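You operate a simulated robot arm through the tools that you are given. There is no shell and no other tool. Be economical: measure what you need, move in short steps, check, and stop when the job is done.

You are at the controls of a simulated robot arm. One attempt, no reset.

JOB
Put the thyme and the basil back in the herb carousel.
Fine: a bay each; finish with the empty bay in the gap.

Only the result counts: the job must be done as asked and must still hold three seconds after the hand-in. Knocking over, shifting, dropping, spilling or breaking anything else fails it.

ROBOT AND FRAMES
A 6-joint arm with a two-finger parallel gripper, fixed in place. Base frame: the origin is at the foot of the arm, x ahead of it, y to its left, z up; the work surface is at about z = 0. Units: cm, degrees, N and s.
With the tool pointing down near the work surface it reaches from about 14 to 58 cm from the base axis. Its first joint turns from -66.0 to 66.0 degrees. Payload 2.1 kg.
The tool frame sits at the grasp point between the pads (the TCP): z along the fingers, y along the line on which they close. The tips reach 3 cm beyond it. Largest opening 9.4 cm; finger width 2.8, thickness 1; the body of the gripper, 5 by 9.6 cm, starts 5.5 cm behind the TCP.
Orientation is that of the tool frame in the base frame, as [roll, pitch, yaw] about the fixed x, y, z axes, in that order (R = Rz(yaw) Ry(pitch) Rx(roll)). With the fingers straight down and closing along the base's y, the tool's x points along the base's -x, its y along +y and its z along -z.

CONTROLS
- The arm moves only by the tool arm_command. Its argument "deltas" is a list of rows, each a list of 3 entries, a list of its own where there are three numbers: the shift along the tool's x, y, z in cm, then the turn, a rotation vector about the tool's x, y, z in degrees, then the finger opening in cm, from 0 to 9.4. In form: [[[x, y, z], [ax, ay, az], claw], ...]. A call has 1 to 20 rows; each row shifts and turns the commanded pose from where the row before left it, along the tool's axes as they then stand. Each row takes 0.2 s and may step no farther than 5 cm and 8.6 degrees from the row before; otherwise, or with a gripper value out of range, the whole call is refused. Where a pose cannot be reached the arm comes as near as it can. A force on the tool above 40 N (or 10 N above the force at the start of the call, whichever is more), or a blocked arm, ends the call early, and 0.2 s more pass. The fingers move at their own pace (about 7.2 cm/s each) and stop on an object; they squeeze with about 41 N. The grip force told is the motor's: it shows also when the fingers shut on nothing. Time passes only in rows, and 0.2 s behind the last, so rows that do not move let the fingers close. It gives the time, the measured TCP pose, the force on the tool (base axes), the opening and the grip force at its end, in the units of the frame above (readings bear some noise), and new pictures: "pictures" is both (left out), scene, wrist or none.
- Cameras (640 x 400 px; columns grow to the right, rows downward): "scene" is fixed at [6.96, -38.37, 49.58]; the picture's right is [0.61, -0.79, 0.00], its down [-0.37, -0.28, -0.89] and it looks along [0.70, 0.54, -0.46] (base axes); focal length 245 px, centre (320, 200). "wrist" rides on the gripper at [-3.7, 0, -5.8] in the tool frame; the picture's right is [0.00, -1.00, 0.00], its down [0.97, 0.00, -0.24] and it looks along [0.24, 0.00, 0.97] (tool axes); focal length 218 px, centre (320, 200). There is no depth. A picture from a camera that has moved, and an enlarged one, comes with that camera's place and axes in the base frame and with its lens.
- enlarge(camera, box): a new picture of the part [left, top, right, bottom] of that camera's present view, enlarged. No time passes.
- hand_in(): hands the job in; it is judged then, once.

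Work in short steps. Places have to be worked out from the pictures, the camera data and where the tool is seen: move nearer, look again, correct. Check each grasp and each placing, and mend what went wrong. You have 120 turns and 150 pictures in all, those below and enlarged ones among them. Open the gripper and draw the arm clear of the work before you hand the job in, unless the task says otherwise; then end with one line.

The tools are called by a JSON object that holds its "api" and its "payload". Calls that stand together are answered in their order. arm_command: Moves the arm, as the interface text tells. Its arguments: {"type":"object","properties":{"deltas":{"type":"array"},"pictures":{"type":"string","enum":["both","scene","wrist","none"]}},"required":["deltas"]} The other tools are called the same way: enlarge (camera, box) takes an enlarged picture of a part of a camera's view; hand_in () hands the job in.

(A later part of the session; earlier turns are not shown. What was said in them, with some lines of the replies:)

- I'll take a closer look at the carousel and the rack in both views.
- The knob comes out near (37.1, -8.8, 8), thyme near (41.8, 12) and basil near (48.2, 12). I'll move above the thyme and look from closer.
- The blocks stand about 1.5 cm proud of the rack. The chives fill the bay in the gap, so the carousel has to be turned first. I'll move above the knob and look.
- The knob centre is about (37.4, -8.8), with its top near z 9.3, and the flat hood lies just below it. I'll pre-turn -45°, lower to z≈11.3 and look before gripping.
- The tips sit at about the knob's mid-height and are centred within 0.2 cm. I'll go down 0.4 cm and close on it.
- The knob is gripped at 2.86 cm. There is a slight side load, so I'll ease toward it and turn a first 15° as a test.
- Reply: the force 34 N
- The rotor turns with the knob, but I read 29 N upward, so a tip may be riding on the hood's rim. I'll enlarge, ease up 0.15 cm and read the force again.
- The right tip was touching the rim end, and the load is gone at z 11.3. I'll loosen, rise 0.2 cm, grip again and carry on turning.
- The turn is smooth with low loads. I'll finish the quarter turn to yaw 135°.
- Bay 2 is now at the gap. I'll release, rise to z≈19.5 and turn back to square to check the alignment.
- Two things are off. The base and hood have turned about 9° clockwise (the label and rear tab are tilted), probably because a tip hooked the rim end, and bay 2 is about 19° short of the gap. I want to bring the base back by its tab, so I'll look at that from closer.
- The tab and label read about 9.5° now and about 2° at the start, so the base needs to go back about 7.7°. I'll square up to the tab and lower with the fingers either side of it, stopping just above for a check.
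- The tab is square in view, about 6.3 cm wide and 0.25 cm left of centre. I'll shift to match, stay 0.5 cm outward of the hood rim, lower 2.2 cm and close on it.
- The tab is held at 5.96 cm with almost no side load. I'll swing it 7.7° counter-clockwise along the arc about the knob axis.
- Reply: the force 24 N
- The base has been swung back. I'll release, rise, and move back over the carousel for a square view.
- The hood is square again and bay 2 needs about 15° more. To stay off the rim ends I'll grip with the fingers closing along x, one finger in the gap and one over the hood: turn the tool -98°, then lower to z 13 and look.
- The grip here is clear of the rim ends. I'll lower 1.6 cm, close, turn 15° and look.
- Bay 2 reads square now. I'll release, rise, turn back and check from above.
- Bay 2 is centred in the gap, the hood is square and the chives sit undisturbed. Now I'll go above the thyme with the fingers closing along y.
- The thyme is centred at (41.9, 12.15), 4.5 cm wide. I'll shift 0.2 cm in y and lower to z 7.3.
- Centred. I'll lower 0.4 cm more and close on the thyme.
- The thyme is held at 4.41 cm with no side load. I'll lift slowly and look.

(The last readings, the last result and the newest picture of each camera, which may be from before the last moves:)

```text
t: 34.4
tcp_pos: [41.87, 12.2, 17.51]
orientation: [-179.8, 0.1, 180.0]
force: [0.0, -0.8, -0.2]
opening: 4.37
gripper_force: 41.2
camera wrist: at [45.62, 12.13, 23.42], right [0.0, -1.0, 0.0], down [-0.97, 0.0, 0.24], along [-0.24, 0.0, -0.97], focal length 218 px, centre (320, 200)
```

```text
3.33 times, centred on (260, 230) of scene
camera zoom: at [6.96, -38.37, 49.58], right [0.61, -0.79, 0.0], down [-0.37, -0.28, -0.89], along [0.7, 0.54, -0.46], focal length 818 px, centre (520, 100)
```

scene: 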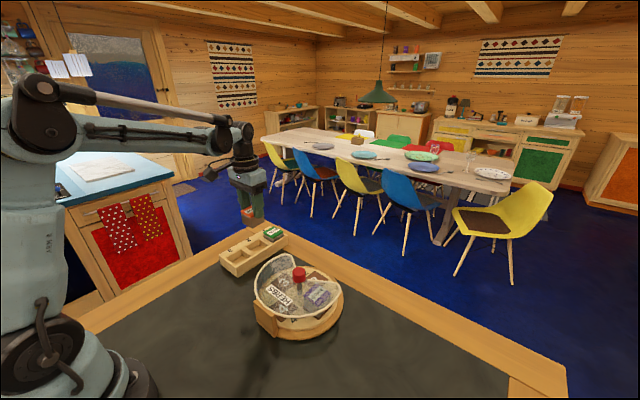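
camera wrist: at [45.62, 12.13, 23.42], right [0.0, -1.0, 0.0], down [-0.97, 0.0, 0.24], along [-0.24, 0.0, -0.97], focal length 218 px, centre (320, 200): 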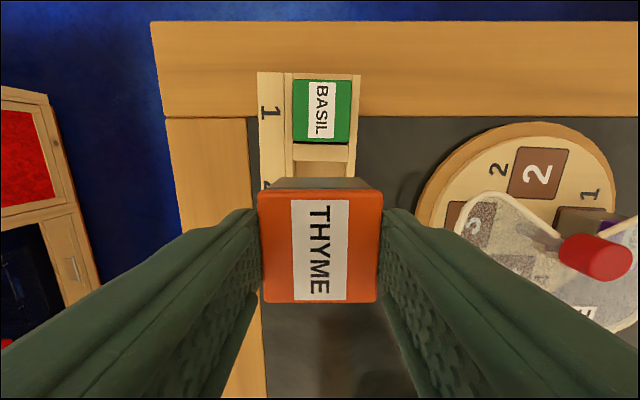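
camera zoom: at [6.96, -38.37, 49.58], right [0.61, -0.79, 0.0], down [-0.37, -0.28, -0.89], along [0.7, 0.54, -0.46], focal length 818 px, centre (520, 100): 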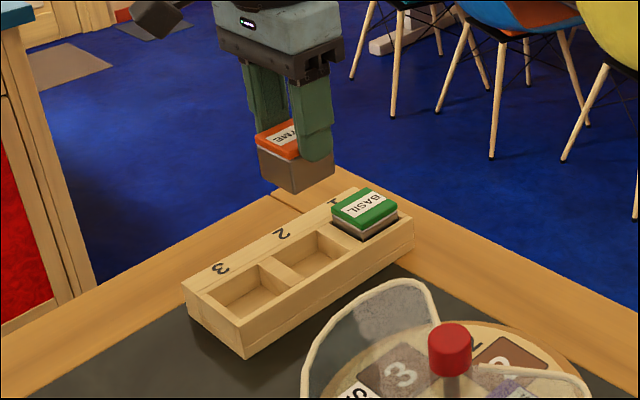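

The thyme is held squarely with its centre on the TCP. I'll carry it at this height to above bay 2 at (43.05, -9.15).

{"api": "arm_command", "payload": {"deltas": [[[-0.24, -4.27, 0], [0, 0, 0], 3.5], [[-0.24, -4.27, 0], [0, 0, 0], 3.5], [[-0.24, -4.27, 0], [0, 0, 0], 3.5], [[-0.24, -4.27, 0], [0, 0, 0], 3.5], [[-0.24, -4.27, 0], [0, 0, 0], 3.5], [[0, 0, 2.5], [0, 0, 0], 3.5], [[0, 0, 0], [0, 0, 0], 3.5]]}}

{"api": "enlarge", "payload": {"camera": "scene", "box": [245, 210, 355, 340]}}

```text
t: 36.0
tcp_pos: [43.09, -9.22, 14.89]
orientation: [-179.9, 0.2, -180.0]
force: [-0.5, -0.2, -0.6]
opening: 4.37
gripper_force: 41.1
camera wrist: at [46.64, -9.23, 20.75], right [0.0, -1.0, 0.0], down [-0.97, 0.0, 0.24], along [-0.24, 0.0, -0.97], focal length 218 px, centre (320, 200)
```

scene: 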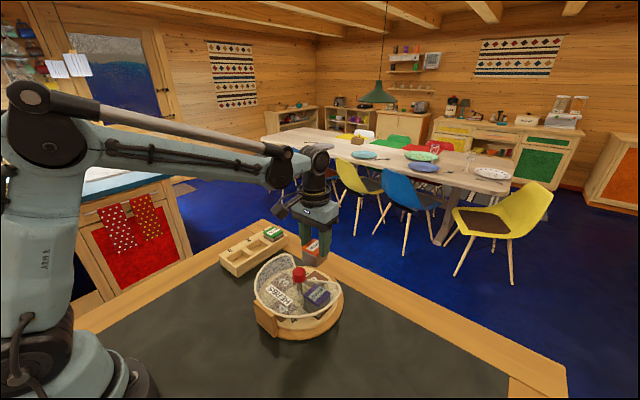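
wrist: 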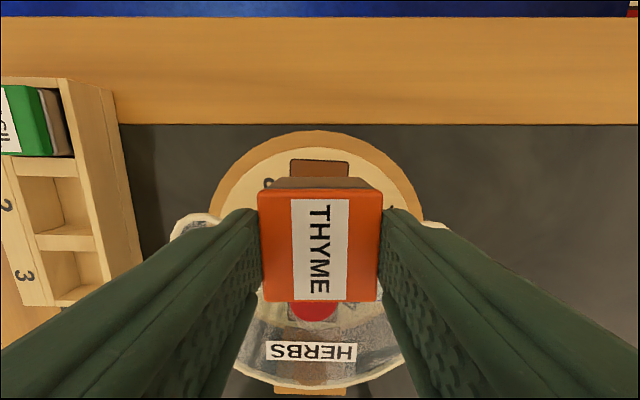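

```text
3.08 times, centred on (300, 275) of scene
camera zoom: at [6.96, -38.37, 49.58], right [0.61, -0.79, 0.0], down [-0.37, -0.28, -0.89], along [0.7, 0.54, -0.46], focal length 755 px, centre (382, -31)
```

zoom: 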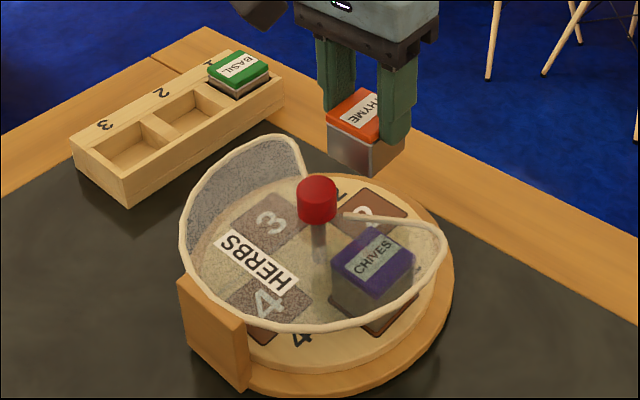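

The pad shows centred beneath the block. I'll lower to z≈8.3 and check.

{"api": "arm_command", "payload": {"deltas": [[[0, 0, 2.5], [0, 0, 0], 3.5], [[0, 0, 2.5], [0, 0, 0], 3.5], [[0, 0, 1.6], [0, 0, 0], 3.5], [[0, 0, 0], [0, 0, 0], 3.5]], "pictures": "none"}}

{"api": "enlarge", "payload": {"camera": "scene", "box": [250, 220, 350, 340]}}

{"api": "enlarge", "payload": {"camera": "wrist", "box": [160, 100, 480, 300]}}

```text
t: 37.0
tcp_pos: [43.13, -9.25, 8.36]
orientation: [-179.9, 0.2, 180.0]
force: [0.0, -0.7, -0.6]
opening: 4.41
gripper_force: 41.0
```

```text
3.33 times, centred on (300, 280) of scene
camera zoom: at [6.96, -38.37, 49.58], right [0.61, -0.79, 0.0], down [-0.37, -0.28, -0.89], along [0.7, 0.54, -0.46], focal length 818 px, centre (387, -67)
```

zoom: 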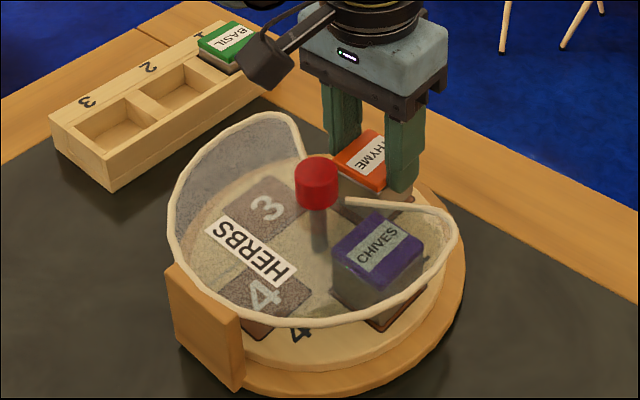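

```text
2.00 times, centred on (320, 200) of wrist
camera zoom: at [46.85, -9.27, 14.23], right [0.0, -1.0, 0.0], down [-0.97, 0.0, 0.24], along [-0.24, 0.0, -0.97], focal length 436 px, centre (320, 200)
```

zoom: 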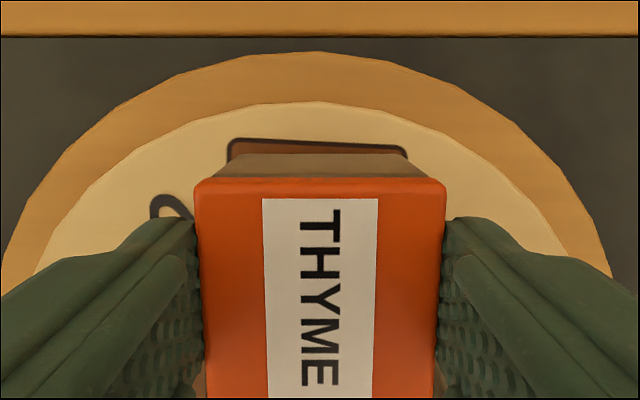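

Aligned with the pad. I'll creep down in small steps and watch the force.

{"api": "arm_command", "payload": {"deltas": [[[0, 0, 0.2], [0, 0, 0], 3.5], [[0, 0, 0.2], [0, 0, 0], 3.5], [[0, 0, 0.1], [0, 0, 0], 3.5]], "pictures": "none"}}

```text
t: 37.8
tcp_pos: [43.14, -9.11, 7.88]
orientation: [-180.0, 0.2, -180.0]
force: [0.6, 0.0, 0.0]
opening: 4.4
gripper_force: 40.7
```

{"api": "arm_command", "payload": {"deltas": [[[0, 0, 0.15], [0, 0, 0], 3.5], [[0, 0, 0.1], [0, 0, 0], 3.5]], "pictures": "none"}}

{"api": "enlarge", "payload": {"camera": "wrist", "box": [160, 100, 480, 300]}}

```text
t: 38.4
tcp_pos: [43.34, -9.09, 7.63]
orientation: [-179.8, 0.1, -180.0]
force: [-5.0, -0.9, 28.2]
opening: 4.42
gripper_force: 40.9
```

```text
2.00 times, centred on (320, 200) of wrist
camera zoom: at [46.94, -9.17, 13.57], right [0.0, -1.0, 0.0], down [-0.97, 0.0, 0.24], along [-0.24, 0.0, -0.97], focal length 436 px, centre (320, 200)
```

zoom: 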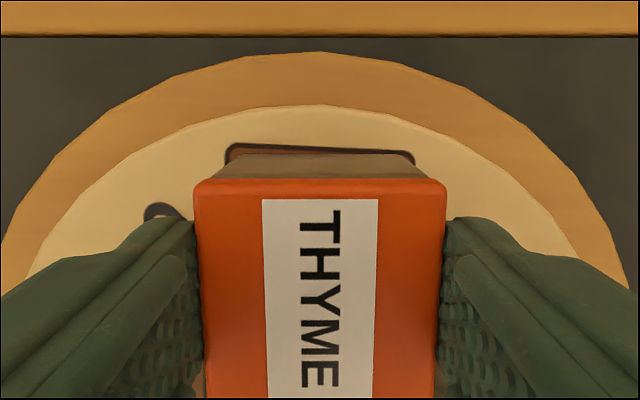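

Contact came at z 7.65, which matches the chives' height. I'll ease off, open, rise and inspect.

{"api": "arm_command", "payload": {"deltas": [[[0, 0, -0.12], [0, 0, 0], 3.5], [[0, 0, 0], [0, 0, 0], 5], [[0, 0, 0], [0, 0, 0], 6.4], [[0, 0, -0.5], [0, 0, 0], 6.4], [[0, 0, -3], [0, 0, 0], 6.4], [[0, 0, -4.5], [0, 0, 0], 6], [[3, 0, -4], [0, 0, 0], 6], [[2.7, 0.3, 0], [0, 0, 0], 6], [[0, 0, 0], [0, 0, 0], 6]], "pictures": "none"}}

{"api": "enlarge", "payload": {"camera": "wrist", "box": [190, 50, 450, 310]}}

{"api": "enlarge", "payload": {"camera": "scene", "box": [250, 240, 350, 340]}}

```text
t: 40.4
tcp_pos: [37.4, -8.81, 19.71]
orientation: [-179.9, 0.2, -179.9]
force: [-0.8, -0.1, -0.3]
opening: 5.99
gripper_force: 0.0
```

```text
1.54 times, centred on (320, 180) of wrist
camera zoom: at [41.18, -8.86, 25.59], right [0.0, -1.0, 0.0], down [-0.97, 0.0, 0.24], along [-0.24, 0.0, -0.97], focal length 336 px, centre (320, 231)
```

zoom: 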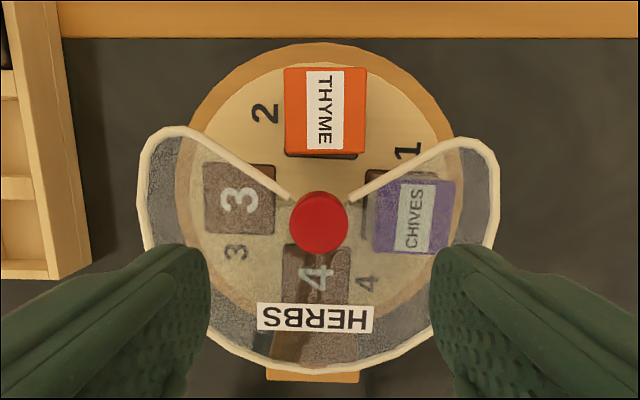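

```text
4.00 times, centred on (300, 290) of scene
camera zoom: at [6.96, -38.37, 49.58], right [0.61, -0.79, 0.0], down [-0.37, -0.28, -0.89], along [0.7, 0.54, -0.46], focal length 981 px, centre (400, -160)
```

zoom: 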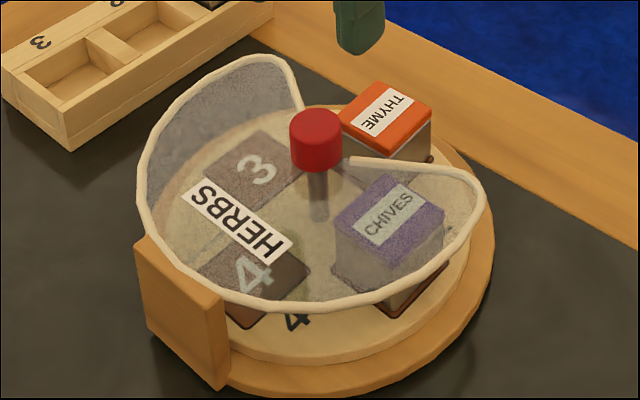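

The thyme sits level on bay 2 and nothing else moved. Next is another quarter turn clockwise, in three 30° strokes with the fingers closing along x. I'll position for the first stroke.

{"api": "arm_command", "payload": {"deltas": [[[0, 0, 0], [0, 0, -8.1], 6], [[0, 0, 0], [0, 0, -8.1], 6], [[0, 0, 0], [0, 0, -8.1], 6], [[0, 0, 0], [0, 0, -8.1], 6], [[0, 0, 0], [0, 0, -8.1], 6], [[0, 0, 0], [0, 0, -8.1], 6], [[0, 0, 0], [0, 0, -8.1], 6], [[0, 0, 0], [0, 0, -8.1], 6], [[0, 0, 0], [0, 0, -8.1], 6], [[0, 0, 0], [0, 0, -8.1], 6], [[0, 0, 0], [0, 0, -8.1], 6], [[0, 0, 0], [0, 0, -8.1], 6], [[0, 0, 0], [0, 0, -7.8], 6], [[0, 0, 3.5], [0, 0, 0], 6], [[0, 0, 3.3], [0, 0, 0], 5], [[0, 0, 0], [0, 0, 0], 5]], "pictures": "wrist"}}

```text
t: 43.8
tcp_pos: [37.39, -8.74, 12.95]
orientation: [-179.8, -0.2, -74.9]
force: [0.1, -0.8, 0.0]
opening: 4.98
gripper_force: 0.0
camera wrist: at [36.43, -5.17, 18.85], right [0.97, 0.26, 0.0], down [0.25, -0.94, 0.24], along [0.07, -0.23, -0.97], focal length 218 px, centre (320, 200)
```

wrist: 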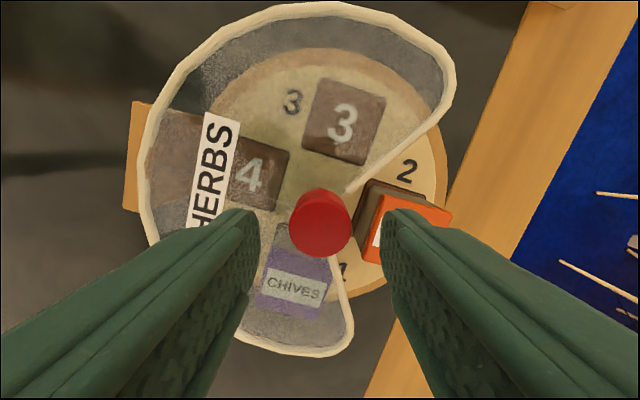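

Clear all round. Stroke one: lower, grip, turn 30° and look.

{"api": "arm_command", "payload": {"deltas": [[[0, 0, 1.35], [0, 0, 0], 5], [[0, 0, 0], [0, 0, 0], 1.5], [[0, 0, 0], [0, 0, 0], 1.5], [[0, 0, 0], [0, 0, 0], 1.5], [[0, 0, 0], [0, 0, 6], 1.5], [[0, 0, 0], [0, 0, 6], 1.5], [[0, 0, 0], [0, 0, 6], 1.5], [[0, 0, 0], [0, 0, 6], 1.5], [[0, 0, 0], [0, 0, 6], 1.5], [[0, 0, 0], [0, 0, 0], 1.5]], "pictures": "wrist"}}

```text
t: 46.0
tcp_pos: [37.43, -8.76, 11.6]
orientation: [-179.9, 0.0, -105.1]
force: [-8.6, 1.4, 14.4]
opening: 2.85
gripper_force: 40.7
camera wrist: at [38.4, -5.26, 17.43], right [0.97, -0.26, 0.0], down [-0.25, -0.94, 0.24], along [-0.06, -0.23, -0.97], focal length 218 px, centre (320, 200)
```

wrist: 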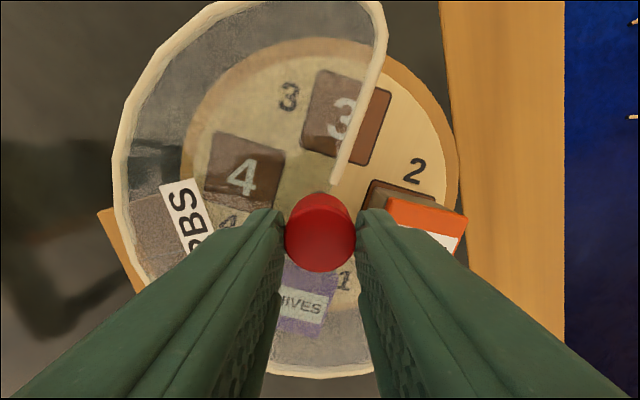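

The rotor followed and the hood stayed put. Stroke two, gripping 0.2 cm higher because of the small upward load.

{"api": "arm_command", "payload": {"deltas": [[[0, 0, 0], [0, 0, 0], 4], [[0, 0, 0], [0, 0, 0], 5], [[0, 0, -1.2], [0, 0, 0], 5], [[0, 0, 0], [0, 0, -7.5], 5], [[0, 0, 0], [0, 0, -7.5], 5], [[0, 0, 0], [0, 0, -7.5], 5], [[0, 0, 0], [0, 0, -7.5], 5], [[0, 0, 1.0], [0, 0, 0], 5], [[0, 0, 0], [0, 0, 0], 1.5], [[0, 0, 0], [0, 0, 0], 1.5], [[0, 0, 0], [0, 0, 0], 1.5], [[0, 0, 0], [0, 0, 6], 1.5], [[0, 0, 0], [0, 0, 6], 1.5], [[0, 0, 0], [0, 0, 6], 1.5], [[0, 0, 0], [0, 0, 6], 1.5], [[0, 0, 0], [0, 0, 6], 1.5], [[0, 0, 0], [0, 0, 0], 1.5]], "pictures": "wrist"}}

```text
t: 49.6
tcp_pos: [37.44, -8.75, 11.85]
orientation: [-179.9, -0.1, -105.0]
force: [-17.2, 4.4, 25.3]
opening: 2.85
gripper_force: 41.4
camera wrist: at [38.45, -5.27, 17.64], right [0.97, -0.26, 0.0], down [-0.25, -0.94, 0.24], along [-0.06, -0.23, -0.97], focal length 218 px, centre (320, 200)
```

wrist: 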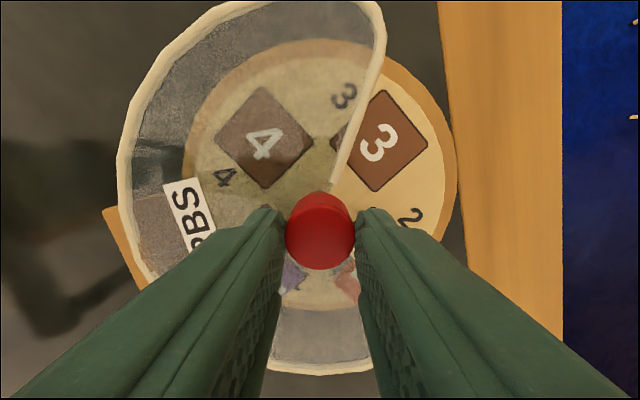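

Rotor is about 60° round and the hood is unmoved. Stroke three: a further 27°.

{"api": "arm_command", "payload": {"deltas": [[[0, 0, 0], [0, 0, 0], 4], [[0, 0, 0], [0, 0, 0], 5], [[0, 0, -1.2], [0, 0, 0], 5], [[0, 0, 0], [0, 0, -7.5], 5], [[0, 0, 0], [0, 0, -7.5], 5], [[0, 0, 0], [0, 0, -7.5], 5], [[0, 0, 0], [0, 0, -7.5], 5], [[0, 0, 1.2], [0, 0, 0], 5], [[0, 0, 0], [0, 0, 0], 1.5], [[0, 0, 0], [0, 0, 0], 1.5], [[0, 0, 0], [0, 0, 0], 1.5], [[0, 0, 0], [0, 0, 5.4], 1.5], [[0, 0, 0], [0, 0, 5.4], 1.5], [[0, 0, 0], [0, 0, 5.4], 1.5], [[0, 0, 0], [0, 0, 5.4], 1.5], [[0, 0, 0], [0, 0, 5.4], 1.5], [[0, 0, 0], [0, 0, 0], 1.5]], "pictures": "none"}}

{"api": "arm_command", "payload": {"deltas": [[[0, 0, 0], [0, 0, 0], 4], [[0, 0, 0], [0, 0, 0], 5], [[0, 0, -2], [0, 0, 0], 5], [[0, 0, -3], [0, 0, 8], 6], [[0, 0, -2.8], [0, 0, 8], 6], [[0, 0, 0], [0, 0, 8], 6], [[0, 0, 0], [0, 0, 8], 6], [[0, 0, 0], [0, 0, 8], 6], [[0, 0, 0], [0, 0, 8], 6], [[0, 0, 0], [0, 0, 8], 6], [[0, 0, 0], [0, 0, 8], 6], [[0, 0, 0], [0, 0, 8], 6], [[0, 0, 0], [0, 0, 6], 6], [[0, 0, 0], [0, 0, 0], 6]], "pictures": "none"}}

{"api": "enlarge", "payload": {"camera": "wrist", "box": [190, 50, 450, 310]}}

```text
t: 53.2
tcp_pos: [37.46, -8.86, 11.75]
orientation: [-179.9, 0.0, -102.1]
force: [-17.4, -1.9, 30.2]
opening: 2.86
gripper_force: 40.8
```

```text
t: 56.2
tcp_pos: [37.54, -8.95, 19.6]
orientation: [-180.0, 0.2, 179.9]
force: [-0.3, -0.7, -0.4]
opening: 6.0
gripper_force: 0.0
```

```text
1.54 times, centred on (320, 180) of wrist
camera zoom: at [41.18, -8.86, 25.46], right [0.0, -1.0, 0.0], down [-0.97, 0.0, 0.24], along [-0.24, 0.0, -0.97], focal length 336 px, centre (320, 231)
```

zoom: 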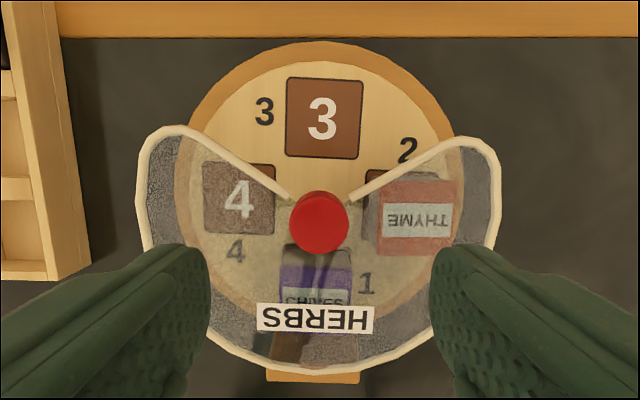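

Bay 3 is centred in the gap and the hood is square, with thyme and chives in place. Now to the basil near (48.35, 12).

{"api": "arm_command", "payload": {"deltas": [[[-1.81, 3.49, 0], [0, 0, 0], 7], [[-1.81, 3.49, 0], [0, 0, 0], 8], [[-1.81, 3.49, 0], [0, 0, 0], 8], [[-1.81, 3.49, 0], [0, 0, 0], 8], [[-1.81, 3.49, 0], [0, 0, 0], 8], [[-1.81, 3.49, 0], [0, 0, 0], 8], [[0, 0, 3.9], [0, 0, 0], 8], [[0, 0, 3.9], [0, 0, 0], 8], [[0, 0, 0], [0, 0, 0], 8]], "pictures": "wrist"}}

```text
t: 58.2
tcp_pos: [48.4, 12.02, 11.79]
orientation: [-179.9, 0.3, 180.0]
force: [0.2, -0.5, -0.1]
opening: 7.99
gripper_force: 0.1
camera wrist: at [52.08, 12.06, 17.59], right [0.0, -1.0, 0.0], down [-0.97, 0.0, 0.24], along [-0.24, 0.0, -0.97], focal length 218 px, centre (320, 200)
```

wrist: 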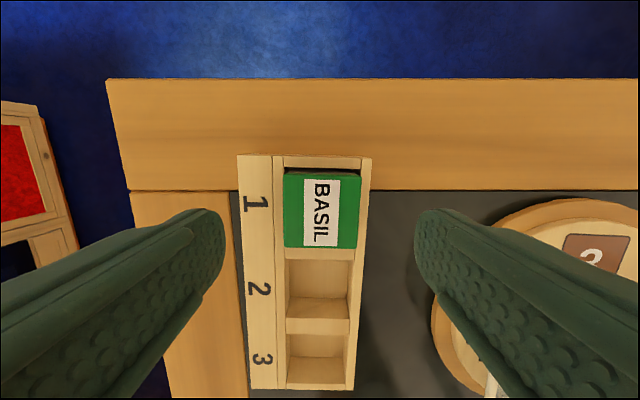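

Centred on the basil. I'll lower to the same height as before and close.

{"api": "arm_command", "payload": {"deltas": [[[0, 0, 2], [0, 0, 0], 8], [[0, 0, 1.5], [0, 0, 0], 7], [[0, 0, 1], [0, 0, 0], 6.5], [[0, 0, 0.35], [0, 0, 0], 6.5], [[0, 0, 0], [0, 0, 0], 5], [[0, 0, 0], [0, 0, 0], 3.5], [[0, 0, 0], [0, 0, 0], 3.5]], "pictures": "wrist"}}

```text
t: 59.8
tcp_pos: [48.26, 12.08, 7.04]
orientation: [-180.0, 0.3, -180.0]
force: [0.6, -0.2, 0.0]
opening: 4.4
gripper_force: 40.7
camera wrist: at [52.06, 12.06, 12.85], right [0.0, -1.0, 0.0], down [-0.97, 0.0, 0.24], along [-0.24, 0.0, -0.97], focal length 218 px, centre (320, 200)
```

wrist: 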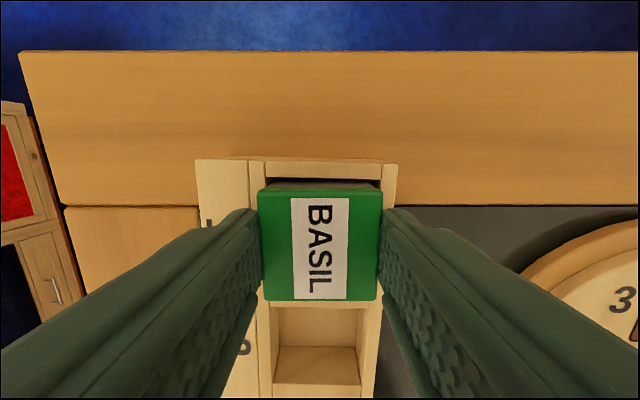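

Basil is held at 4.4 cm. I'll lift it and carry it over bay 3 at (43.15, -9.13).

{"api": "arm_command", "payload": {"deltas": [[[0, 0, -1], [0, 0, 0], 3.5], [[0, 0, -1.5], [0, 0, 0], 3.5], [[0, 0, -2], [0, 0, 0], 3.5], [[0, 0, -3], [0, 0, 0], 3.5], [[0, 0, -3], [0, 0, 0], 3.5], [[1.03, -4.236, 0], [0, 0, 0], 3.5], [[1.03, -4.236, 0], [0, 0, 0], 3.5], [[1.03, -4.236, 0], [0, 0, 0], 3.5], [[1.03, -4.236, 0], [0, 0, 0], 3.5], [[1.03, -4.236, 0], [0, 0, 0], 3.5], [[0, 0, 2.5], [0, 0, 0], 3.5], [[0, 0, 0], [0, 0, 0], 3.5]]}}

```text
t: 62.4
tcp_pos: [43.02, -8.96, 15.05]
orientation: [-179.9, 0.1, -179.9]
force: [0.5, 0.5, -1.0]
opening: 4.4
gripper_force: 41.0
camera wrist: at [46.76, -9.02, 20.92], right [0.0, -1.0, 0.0], down [-0.97, 0.0, 0.24], along [-0.24, 0.0, -0.97], focal length 218 px, centre (320, 200)
```

scene: 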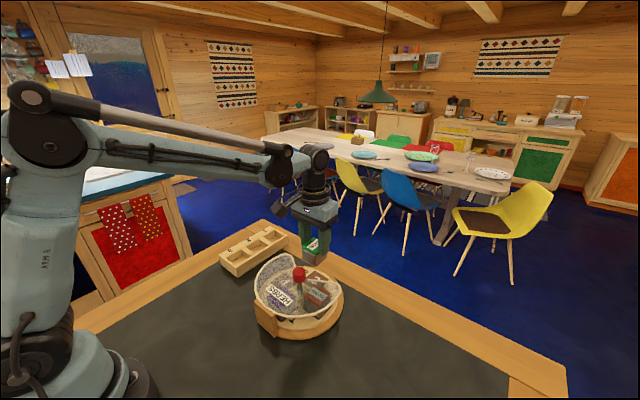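
wrist: 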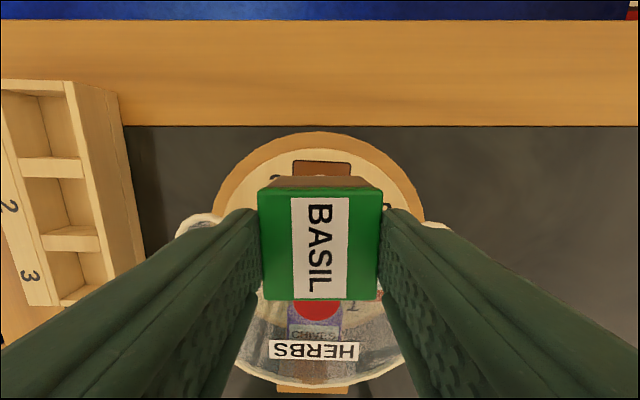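

The pad is about 0.15 cm to the right. I'll shift and lower to z≈8.1.

{"api": "arm_command", "payload": {"deltas": [[[-0.1, -0.15, 2.5], [0, 0, 0], 3.5], [[0, 0, 2.5], [0, 0, 0], 3.5], [[0, 0, 1.6], [0, 0, 0], 3.5], [[0, 0, 0.3], [0, 0, 0], 3.5], [[0, 0, 0], [0, 0, 0], 3.5]], "pictures": "none"}}

{"api": "enlarge", "payload": {"camera": "wrist", "box": [160, 100, 480, 300]}}

```text
t: 63.6
tcp_pos: [43.3, -9.16, 8.07]
orientation: [-179.8, 0.1, -180.0]
force: [0.4, -0.5, -0.7]
opening: 4.39
gripper_force: 40.9
```

```text
2.00 times, centred on (320, 200) of wrist
camera zoom: at [46.97, -9.23, 13.97], right [0.0, -1.0, 0.0], down [-0.97, 0.0, 0.24], along [-0.24, 0.0, -0.97], focal length 436 px, centre (320, 200)
```

zoom: 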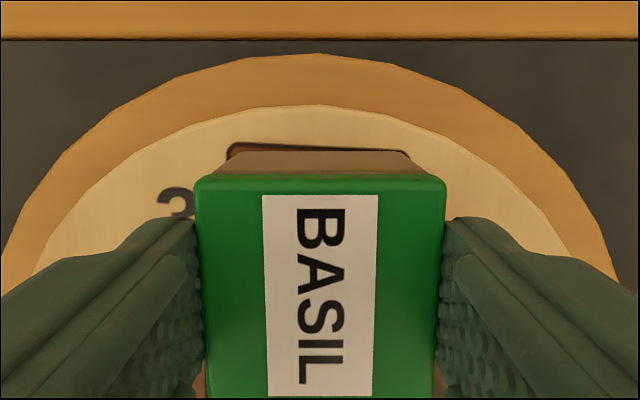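

Aligned. I'll nudge 0.1 cm inward and creep down to contact.

{"api": "arm_command", "payload": {"deltas": [[[0.12, 0, 0.1], [0, 0, 0], 3.5], [[0, 0, 0.15], [0, 0, 0], 3.5], [[0, 0, 0.1], [0, 0, 0], 3.5], [[0, 0, 0], [0, 0, 0], 3.5]], "pictures": "none"}}

```text
t: 64.6
tcp_pos: [43.15, -9.13, 7.71]
orientation: [-180.0, 0.1, -180.0]
force: [-0.9, -0.8, 16.6]
opening: 4.4
gripper_force: 40.6
```

Contact is made with 16.6 N at z 7.71. I'll release, rise and inspect.

{"api": "arm_command", "payload": {"deltas": [[[0, 0, -0.05], [0, 0, 0], 3.5], [[0, 0, 0], [0, 0, 0], 5], [[0, 0, 0], [0, 0, 0], 6.4], [[0, 0, -0.5], [0, 0, 0], 6.4], [[0, 0, -3], [0, 0, 0], 6.4], [[0, 0, -4.5], [0, 0, 0], 6], [[3, 0, -4], [0, 0, 0], 6], [[2.75, 0.33, 0], [0, 0, 0], 6], [[0, 0, 0], [0, 0, 0], 6]], "pictures": "none"}}

{"api": "enlarge", "payload": {"camera": "wrist", "box": [190, 50, 450, 310]}}

{"api": "enlarge", "payload": {"camera": "scene", "box": [250, 240, 350, 340]}}

```text
t: 66.6
tcp_pos: [37.4, -8.8, 19.52]
orientation: [-179.9, 0.3, -180.0]
force: [0.0, 1.0, 0.0]
opening: 6.0
gripper_force: 0.0
```

```text
1.54 times, centred on (320, 180) of wrist
camera zoom: at [41.03, -8.88, 25.44], right [0.0, -1.0, 0.0], down [-0.97, 0.0, 0.24], along [-0.24, 0.0, -0.97], focal length 336 px, centre (320, 231)
```

zoom: 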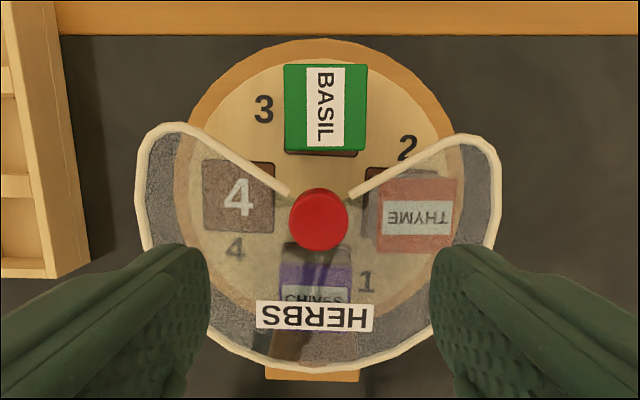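

```text
4.00 times, centred on (300, 290) of scene
camera zoom: at [6.96, -38.37, 49.58], right [0.61, -0.79, 0.0], down [-0.37, -0.28, -0.89], along [0.7, 0.54, -0.46], focal length 981 px, centre (400, -160)
```

zoom: 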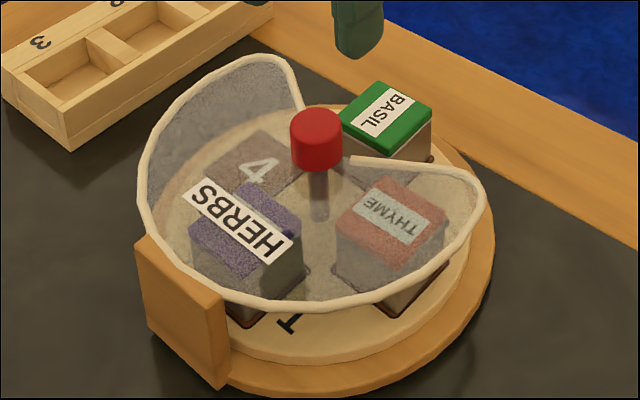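

The basil is placed. Now the last quarter turn to bring empty bay 4 to the gap, with the same procedure: position first.

{"api": "arm_command", "payload": {"deltas": [[[0, 0, 0], [0, 0, -8.1], 6], [[0, 0, 0], [0, 0, -8.1], 6], [[0, 0, 0], [0, 0, -8.1], 6], [[0, 0, 0], [0, 0, -8.1], 6], [[0, 0, 0], [0, 0, -8.1], 6], [[0, 0, 0], [0, 0, -8.1], 6], [[0, 0, 0], [0, 0, -8.1], 6], [[0, 0, 0], [0, 0, -8.1], 6], [[0, 0, 0], [0, 0, -8.1], 6], [[0, 0, 0], [0, 0, -8.1], 6], [[0, 0, 0], [0, 0, -8.1], 6], [[0, 0, 0], [0, 0, -8.1], 6], [[0, 0, 0], [0, 0, -7.8], 6], [[0, 0, 3.5], [0, 0, 0], 6], [[0, 0, 3.1], [0, 0, 0], 5], [[0, 0, 0], [0, 0, 0], 5]], "pictures": "wrist"}}

```text
t: 70.0
tcp_pos: [37.4, -8.81, 13.24]
orientation: [-179.7, -0.1, -75.0]
force: [-0.4, 0.3, 0.3]
opening: 5.0
gripper_force: 0.0
camera wrist: at [36.33, -5.31, 19.02], right [0.97, 0.26, 0.0], down [0.25, -0.94, 0.24], along [0.07, -0.23, -0.97], focal length 218 px, centre (320, 200)
```

wrist: 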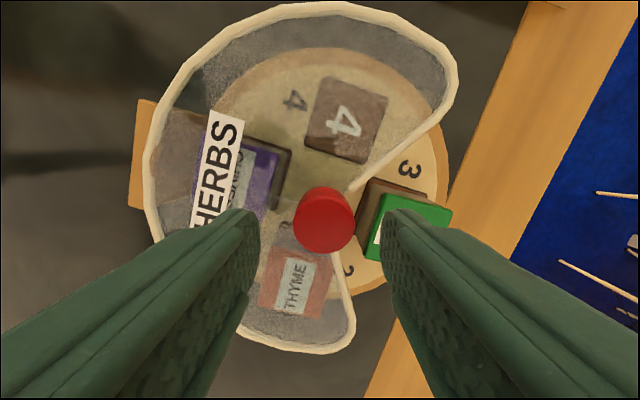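

Knob is 0.15 cm to the right, so I'll correct, then lower, grip and make the first 30° stroke.

{"api": "arm_command", "payload": {"deltas": [[[0, -0.12, 1.45], [0, 0, 0], 5], [[0, 0, 0], [0, 0, 0], 1.5], [[0, 0, 0], [0, 0, 0], 1.5], [[0, 0, 0], [0, 0, 0], 1.5], [[0, 0, 0], [0, 0, 6], 1.5], [[0, 0, 0], [0, 0, 6], 1.5], [[0, 0, 0], [0, 0, 6], 1.5], [[0, 0, 0], [0, 0, 6], 1.5], [[0, 0, 0], [0, 0, 6], 1.5], [[0, 0, 0], [0, 0, 0], 1.5]], "pictures": "wrist"}}

```text
t: 72.2
tcp_pos: [37.45, -8.8, 11.68]
orientation: [-179.9, -0.1, -105.1]
force: [-13.6, 2.3, 23.4]
opening: 2.89
gripper_force: 41.2
camera wrist: at [38.43, -5.29, 17.56], right [0.97, -0.26, 0.0], down [-0.25, -0.94, 0.24], along [-0.06, -0.23, -0.97], focal length 218 px, centre (320, 200)
```

wrist: 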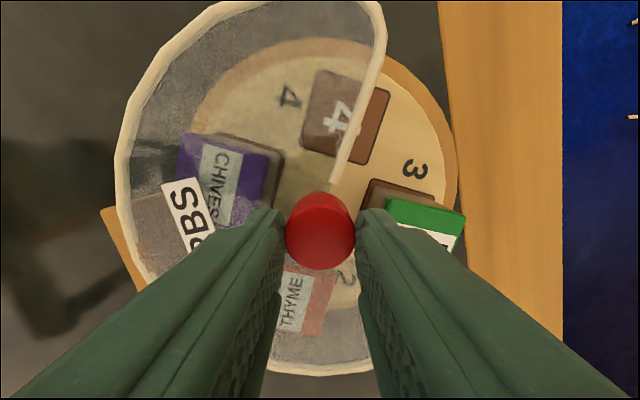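

Good, the same as before. Strokes two and three (30° and 29°), each started from a fresh grip.

{"api": "arm_command", "payload": {"deltas": [[[0, 0, 0], [0, 0, 0], 4], [[0, 0, 0], [0, 0, 0], 5], [[0, 0, -1.2], [0, 0, 0], 5], [[0, 0, 0], [0, 0, -7.5], 5], [[0, 0, 0], [0, 0, -7.5], 5], [[0, 0, 0], [0, 0, -7.5], 5], [[0, 0, 0], [0, 0, -7.5], 5], [[0, 0, 1.2], [0, 0, 0], 5], [[0, 0, 0], [0, 0, 0], 1.5], [[0, 0, 0], [0, 0, 0], 1.5], [[0, 0, 0], [0, 0, 0], 1.5], [[0, 0, 0], [0, 0, 6], 1.5], [[0, 0, 0], [0, 0, 6], 1.5], [[0, 0, 0], [0, 0, 6], 1.5], [[0, 0, 0], [0, 0, 6], 1.5], [[0, 0, 0], [0, 0, 6], 1.5], [[0, 0, 0], [0, 0, 0], 1.5]], "pictures": "wrist"}}

```text
t: 75.8
tcp_pos: [37.56, -8.86, 11.71]
orientation: [-179.7, 0.0, -105.0]
force: [4.8, 7.8, 5.0]
opening: 2.84
gripper_force: 41.1
camera wrist: at [38.54, -5.3, 17.62], right [0.97, -0.26, 0.0], down [-0.25, -0.94, 0.24], along [-0.06, -0.23, -0.97], focal length 218 px, centre (320, 200)
```

wrist: 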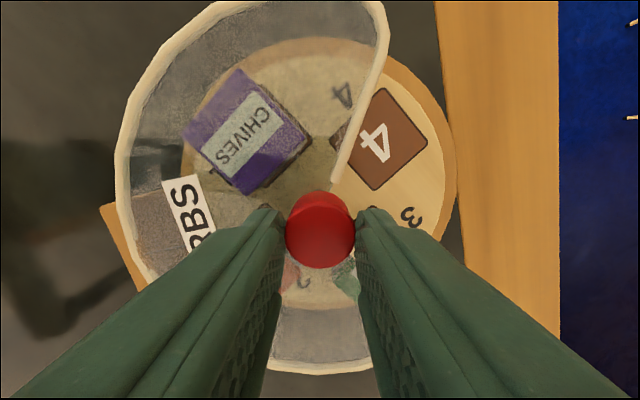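

This matches the earlier second stroke. I'll finish with 28°, release, rise and turn back for a check.

{"api": "arm_command", "payload": {"deltas": [[[0, 0, 0], [0, 0, 0], 4], [[0, 0, 0], [0, 0, 0], 5], [[0, 0, -1.2], [0, 0, 0], 5], [[0, 0, 0], [0, 0, -7.5], 5], [[0, 0, 0], [0, 0, -7.5], 5], [[0, 0, 0], [0, 0, -7.5], 5], [[0, 0, 0], [0, 0, -7.5], 5], [[0, 0, 1.2], [0, 0, 0], 5], [[0, 0, 0], [0, 0, 0], 1.5], [[0, 0, 0], [0, 0, 0], 1.5], [[0, 0, 0], [0, 0, 0], 1.5], [[0, 0, 0], [0, 0, 5.6], 1.5], [[0, 0, 0], [0, 0, 5.6], 1.5], [[0, 0, 0], [0, 0, 5.6], 1.5], [[0, 0, 0], [0, 0, 5.6], 1.5], [[0, 0, 0], [0, 0, 5.6], 1.5], [[0, 0, 0], [0, 0, 0], 1.5]], "pictures": "none"}}

{"api": "arm_command", "payload": {"deltas": [[[0, 0, 0], [0, 0, 0], 4], [[0, 0, 0], [0, 0, 0], 5], [[0, 0, -2], [0, 0, 0], 5], [[0, 0, -3], [0, 0, 8], 6], [[0, 0, -2.8], [0, 0, 8], 6], [[0, 0, 0], [0, 0, 8], 6], [[0, 0, 0], [0, 0, 8], 6], [[0, 0, 0], [0, 0, 8], 6], [[0, 0, 0], [0, 0, 8], 6], [[0, 0, 0], [0, 0, 8], 6], [[0, 0, 0], [0, 0, 8], 6], [[0, 0, 0], [0, 0, 8], 6], [[0, 0, 0], [0, 0, 5], 6], [[0, 0, 0], [0, 0, 0], 6]], "pictures": "none"}}

{"api": "enlarge", "payload": {"camera": "wrist", "box": [190, 50, 450, 310]}}

{"api": "enlarge", "payload": {"camera": "scene", "box": [210, 210, 360, 350]}}

```text
t: 79.4
tcp_pos: [37.47, -8.89, 11.69]
orientation: [-179.9, -0.1, -103.1]
force: [-4.1, -0.9, 0.2]
opening: 2.88
gripper_force: 41.0
```

```text
t: 82.4
tcp_pos: [37.58, -8.94, 19.5]
orientation: [-180.0, 0.2, 179.9]
force: [0.9, 0.1, 0.6]
opening: 5.98
gripper_force: 0.1
```

```text
1.54 times, centred on (320, 180) of wrist
camera zoom: at [41.24, -8.93, 25.38], right [0.0, -1.0, 0.0], down [-0.97, 0.0, 0.24], along [-0.24, 0.0, -0.97], focal length 336 px, centre (320, 231)
```

zoom: 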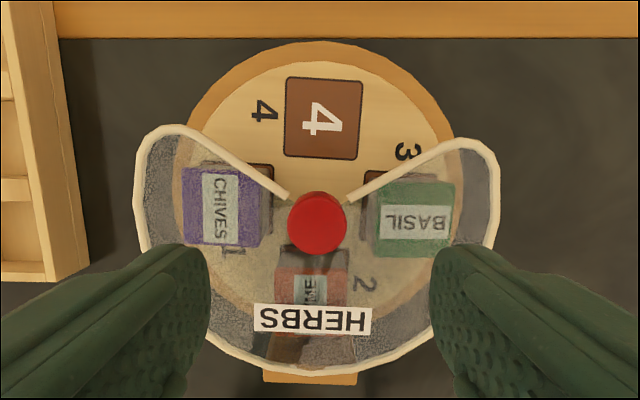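

```text
2.86 times, centred on (285, 280) of scene
camera zoom: at [6.96, -38.37, 49.58], right [0.61, -0.79, 0.0], down [-0.37, -0.28, -0.89], along [0.7, 0.54, -0.46], focal length 701 px, centre (420, -29)
```

zoom: 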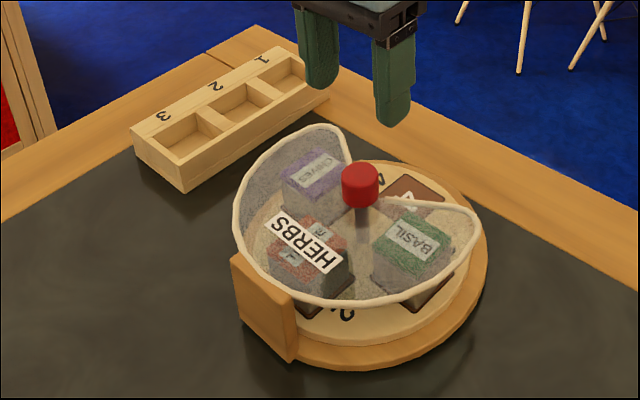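

Bay 4, the empty one, sits in the gap. All three herbs are in their own bays, and the base and rack match their starting places. I'll draw the arm up and clear.

{"api": "arm_command", "payload": {"deltas": [[[0, 0, -4.5], [0, 0, 0], 7], [[0, 0, -4.5], [0, 0, 0], 8], [[0, 0, -4.5], [0, 0, 0], 9], [[0, 0, -4.5], [0, 0, 0], 9.4], [[0, 0, 0], [0, 0, 0], 9.4], [[0, 0, 0], [0, 0, 0], 9.4]], "pictures": "wrist"}}

```text
t: 83.8
tcp_pos: [37.64, -8.58, 37.66]
orientation: [-179.9, 0.1, -180.0]
force: [-0.6, -0.5, -0.4]
opening: 9.42
gripper_force: 0.1
camera wrist: at [41.3, -8.55, 43.46], right [0.0, -1.0, 0.0], down [-0.97, 0.0, 0.24], along [-0.24, 0.0, -0.97], focal length 218 px, centre (320, 200)
```

wrist: 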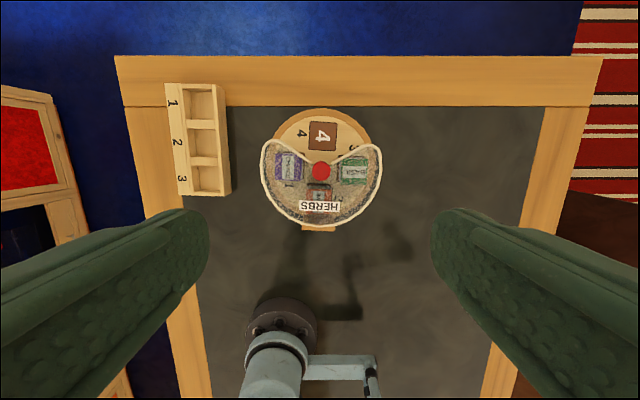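

Everything is stable and the arm is clear, so I'm handing in.

{"api": "hand_in", "payload": {}}

```text
The job is handed in.
```

The thyme is in bay 2 and the basil in bay 3, with empty bay 4 in the gap; on the first turn a fingertip hooked the hood and swung the carousel base about 8°, which I turned back until it matched its starting place in the pictures.
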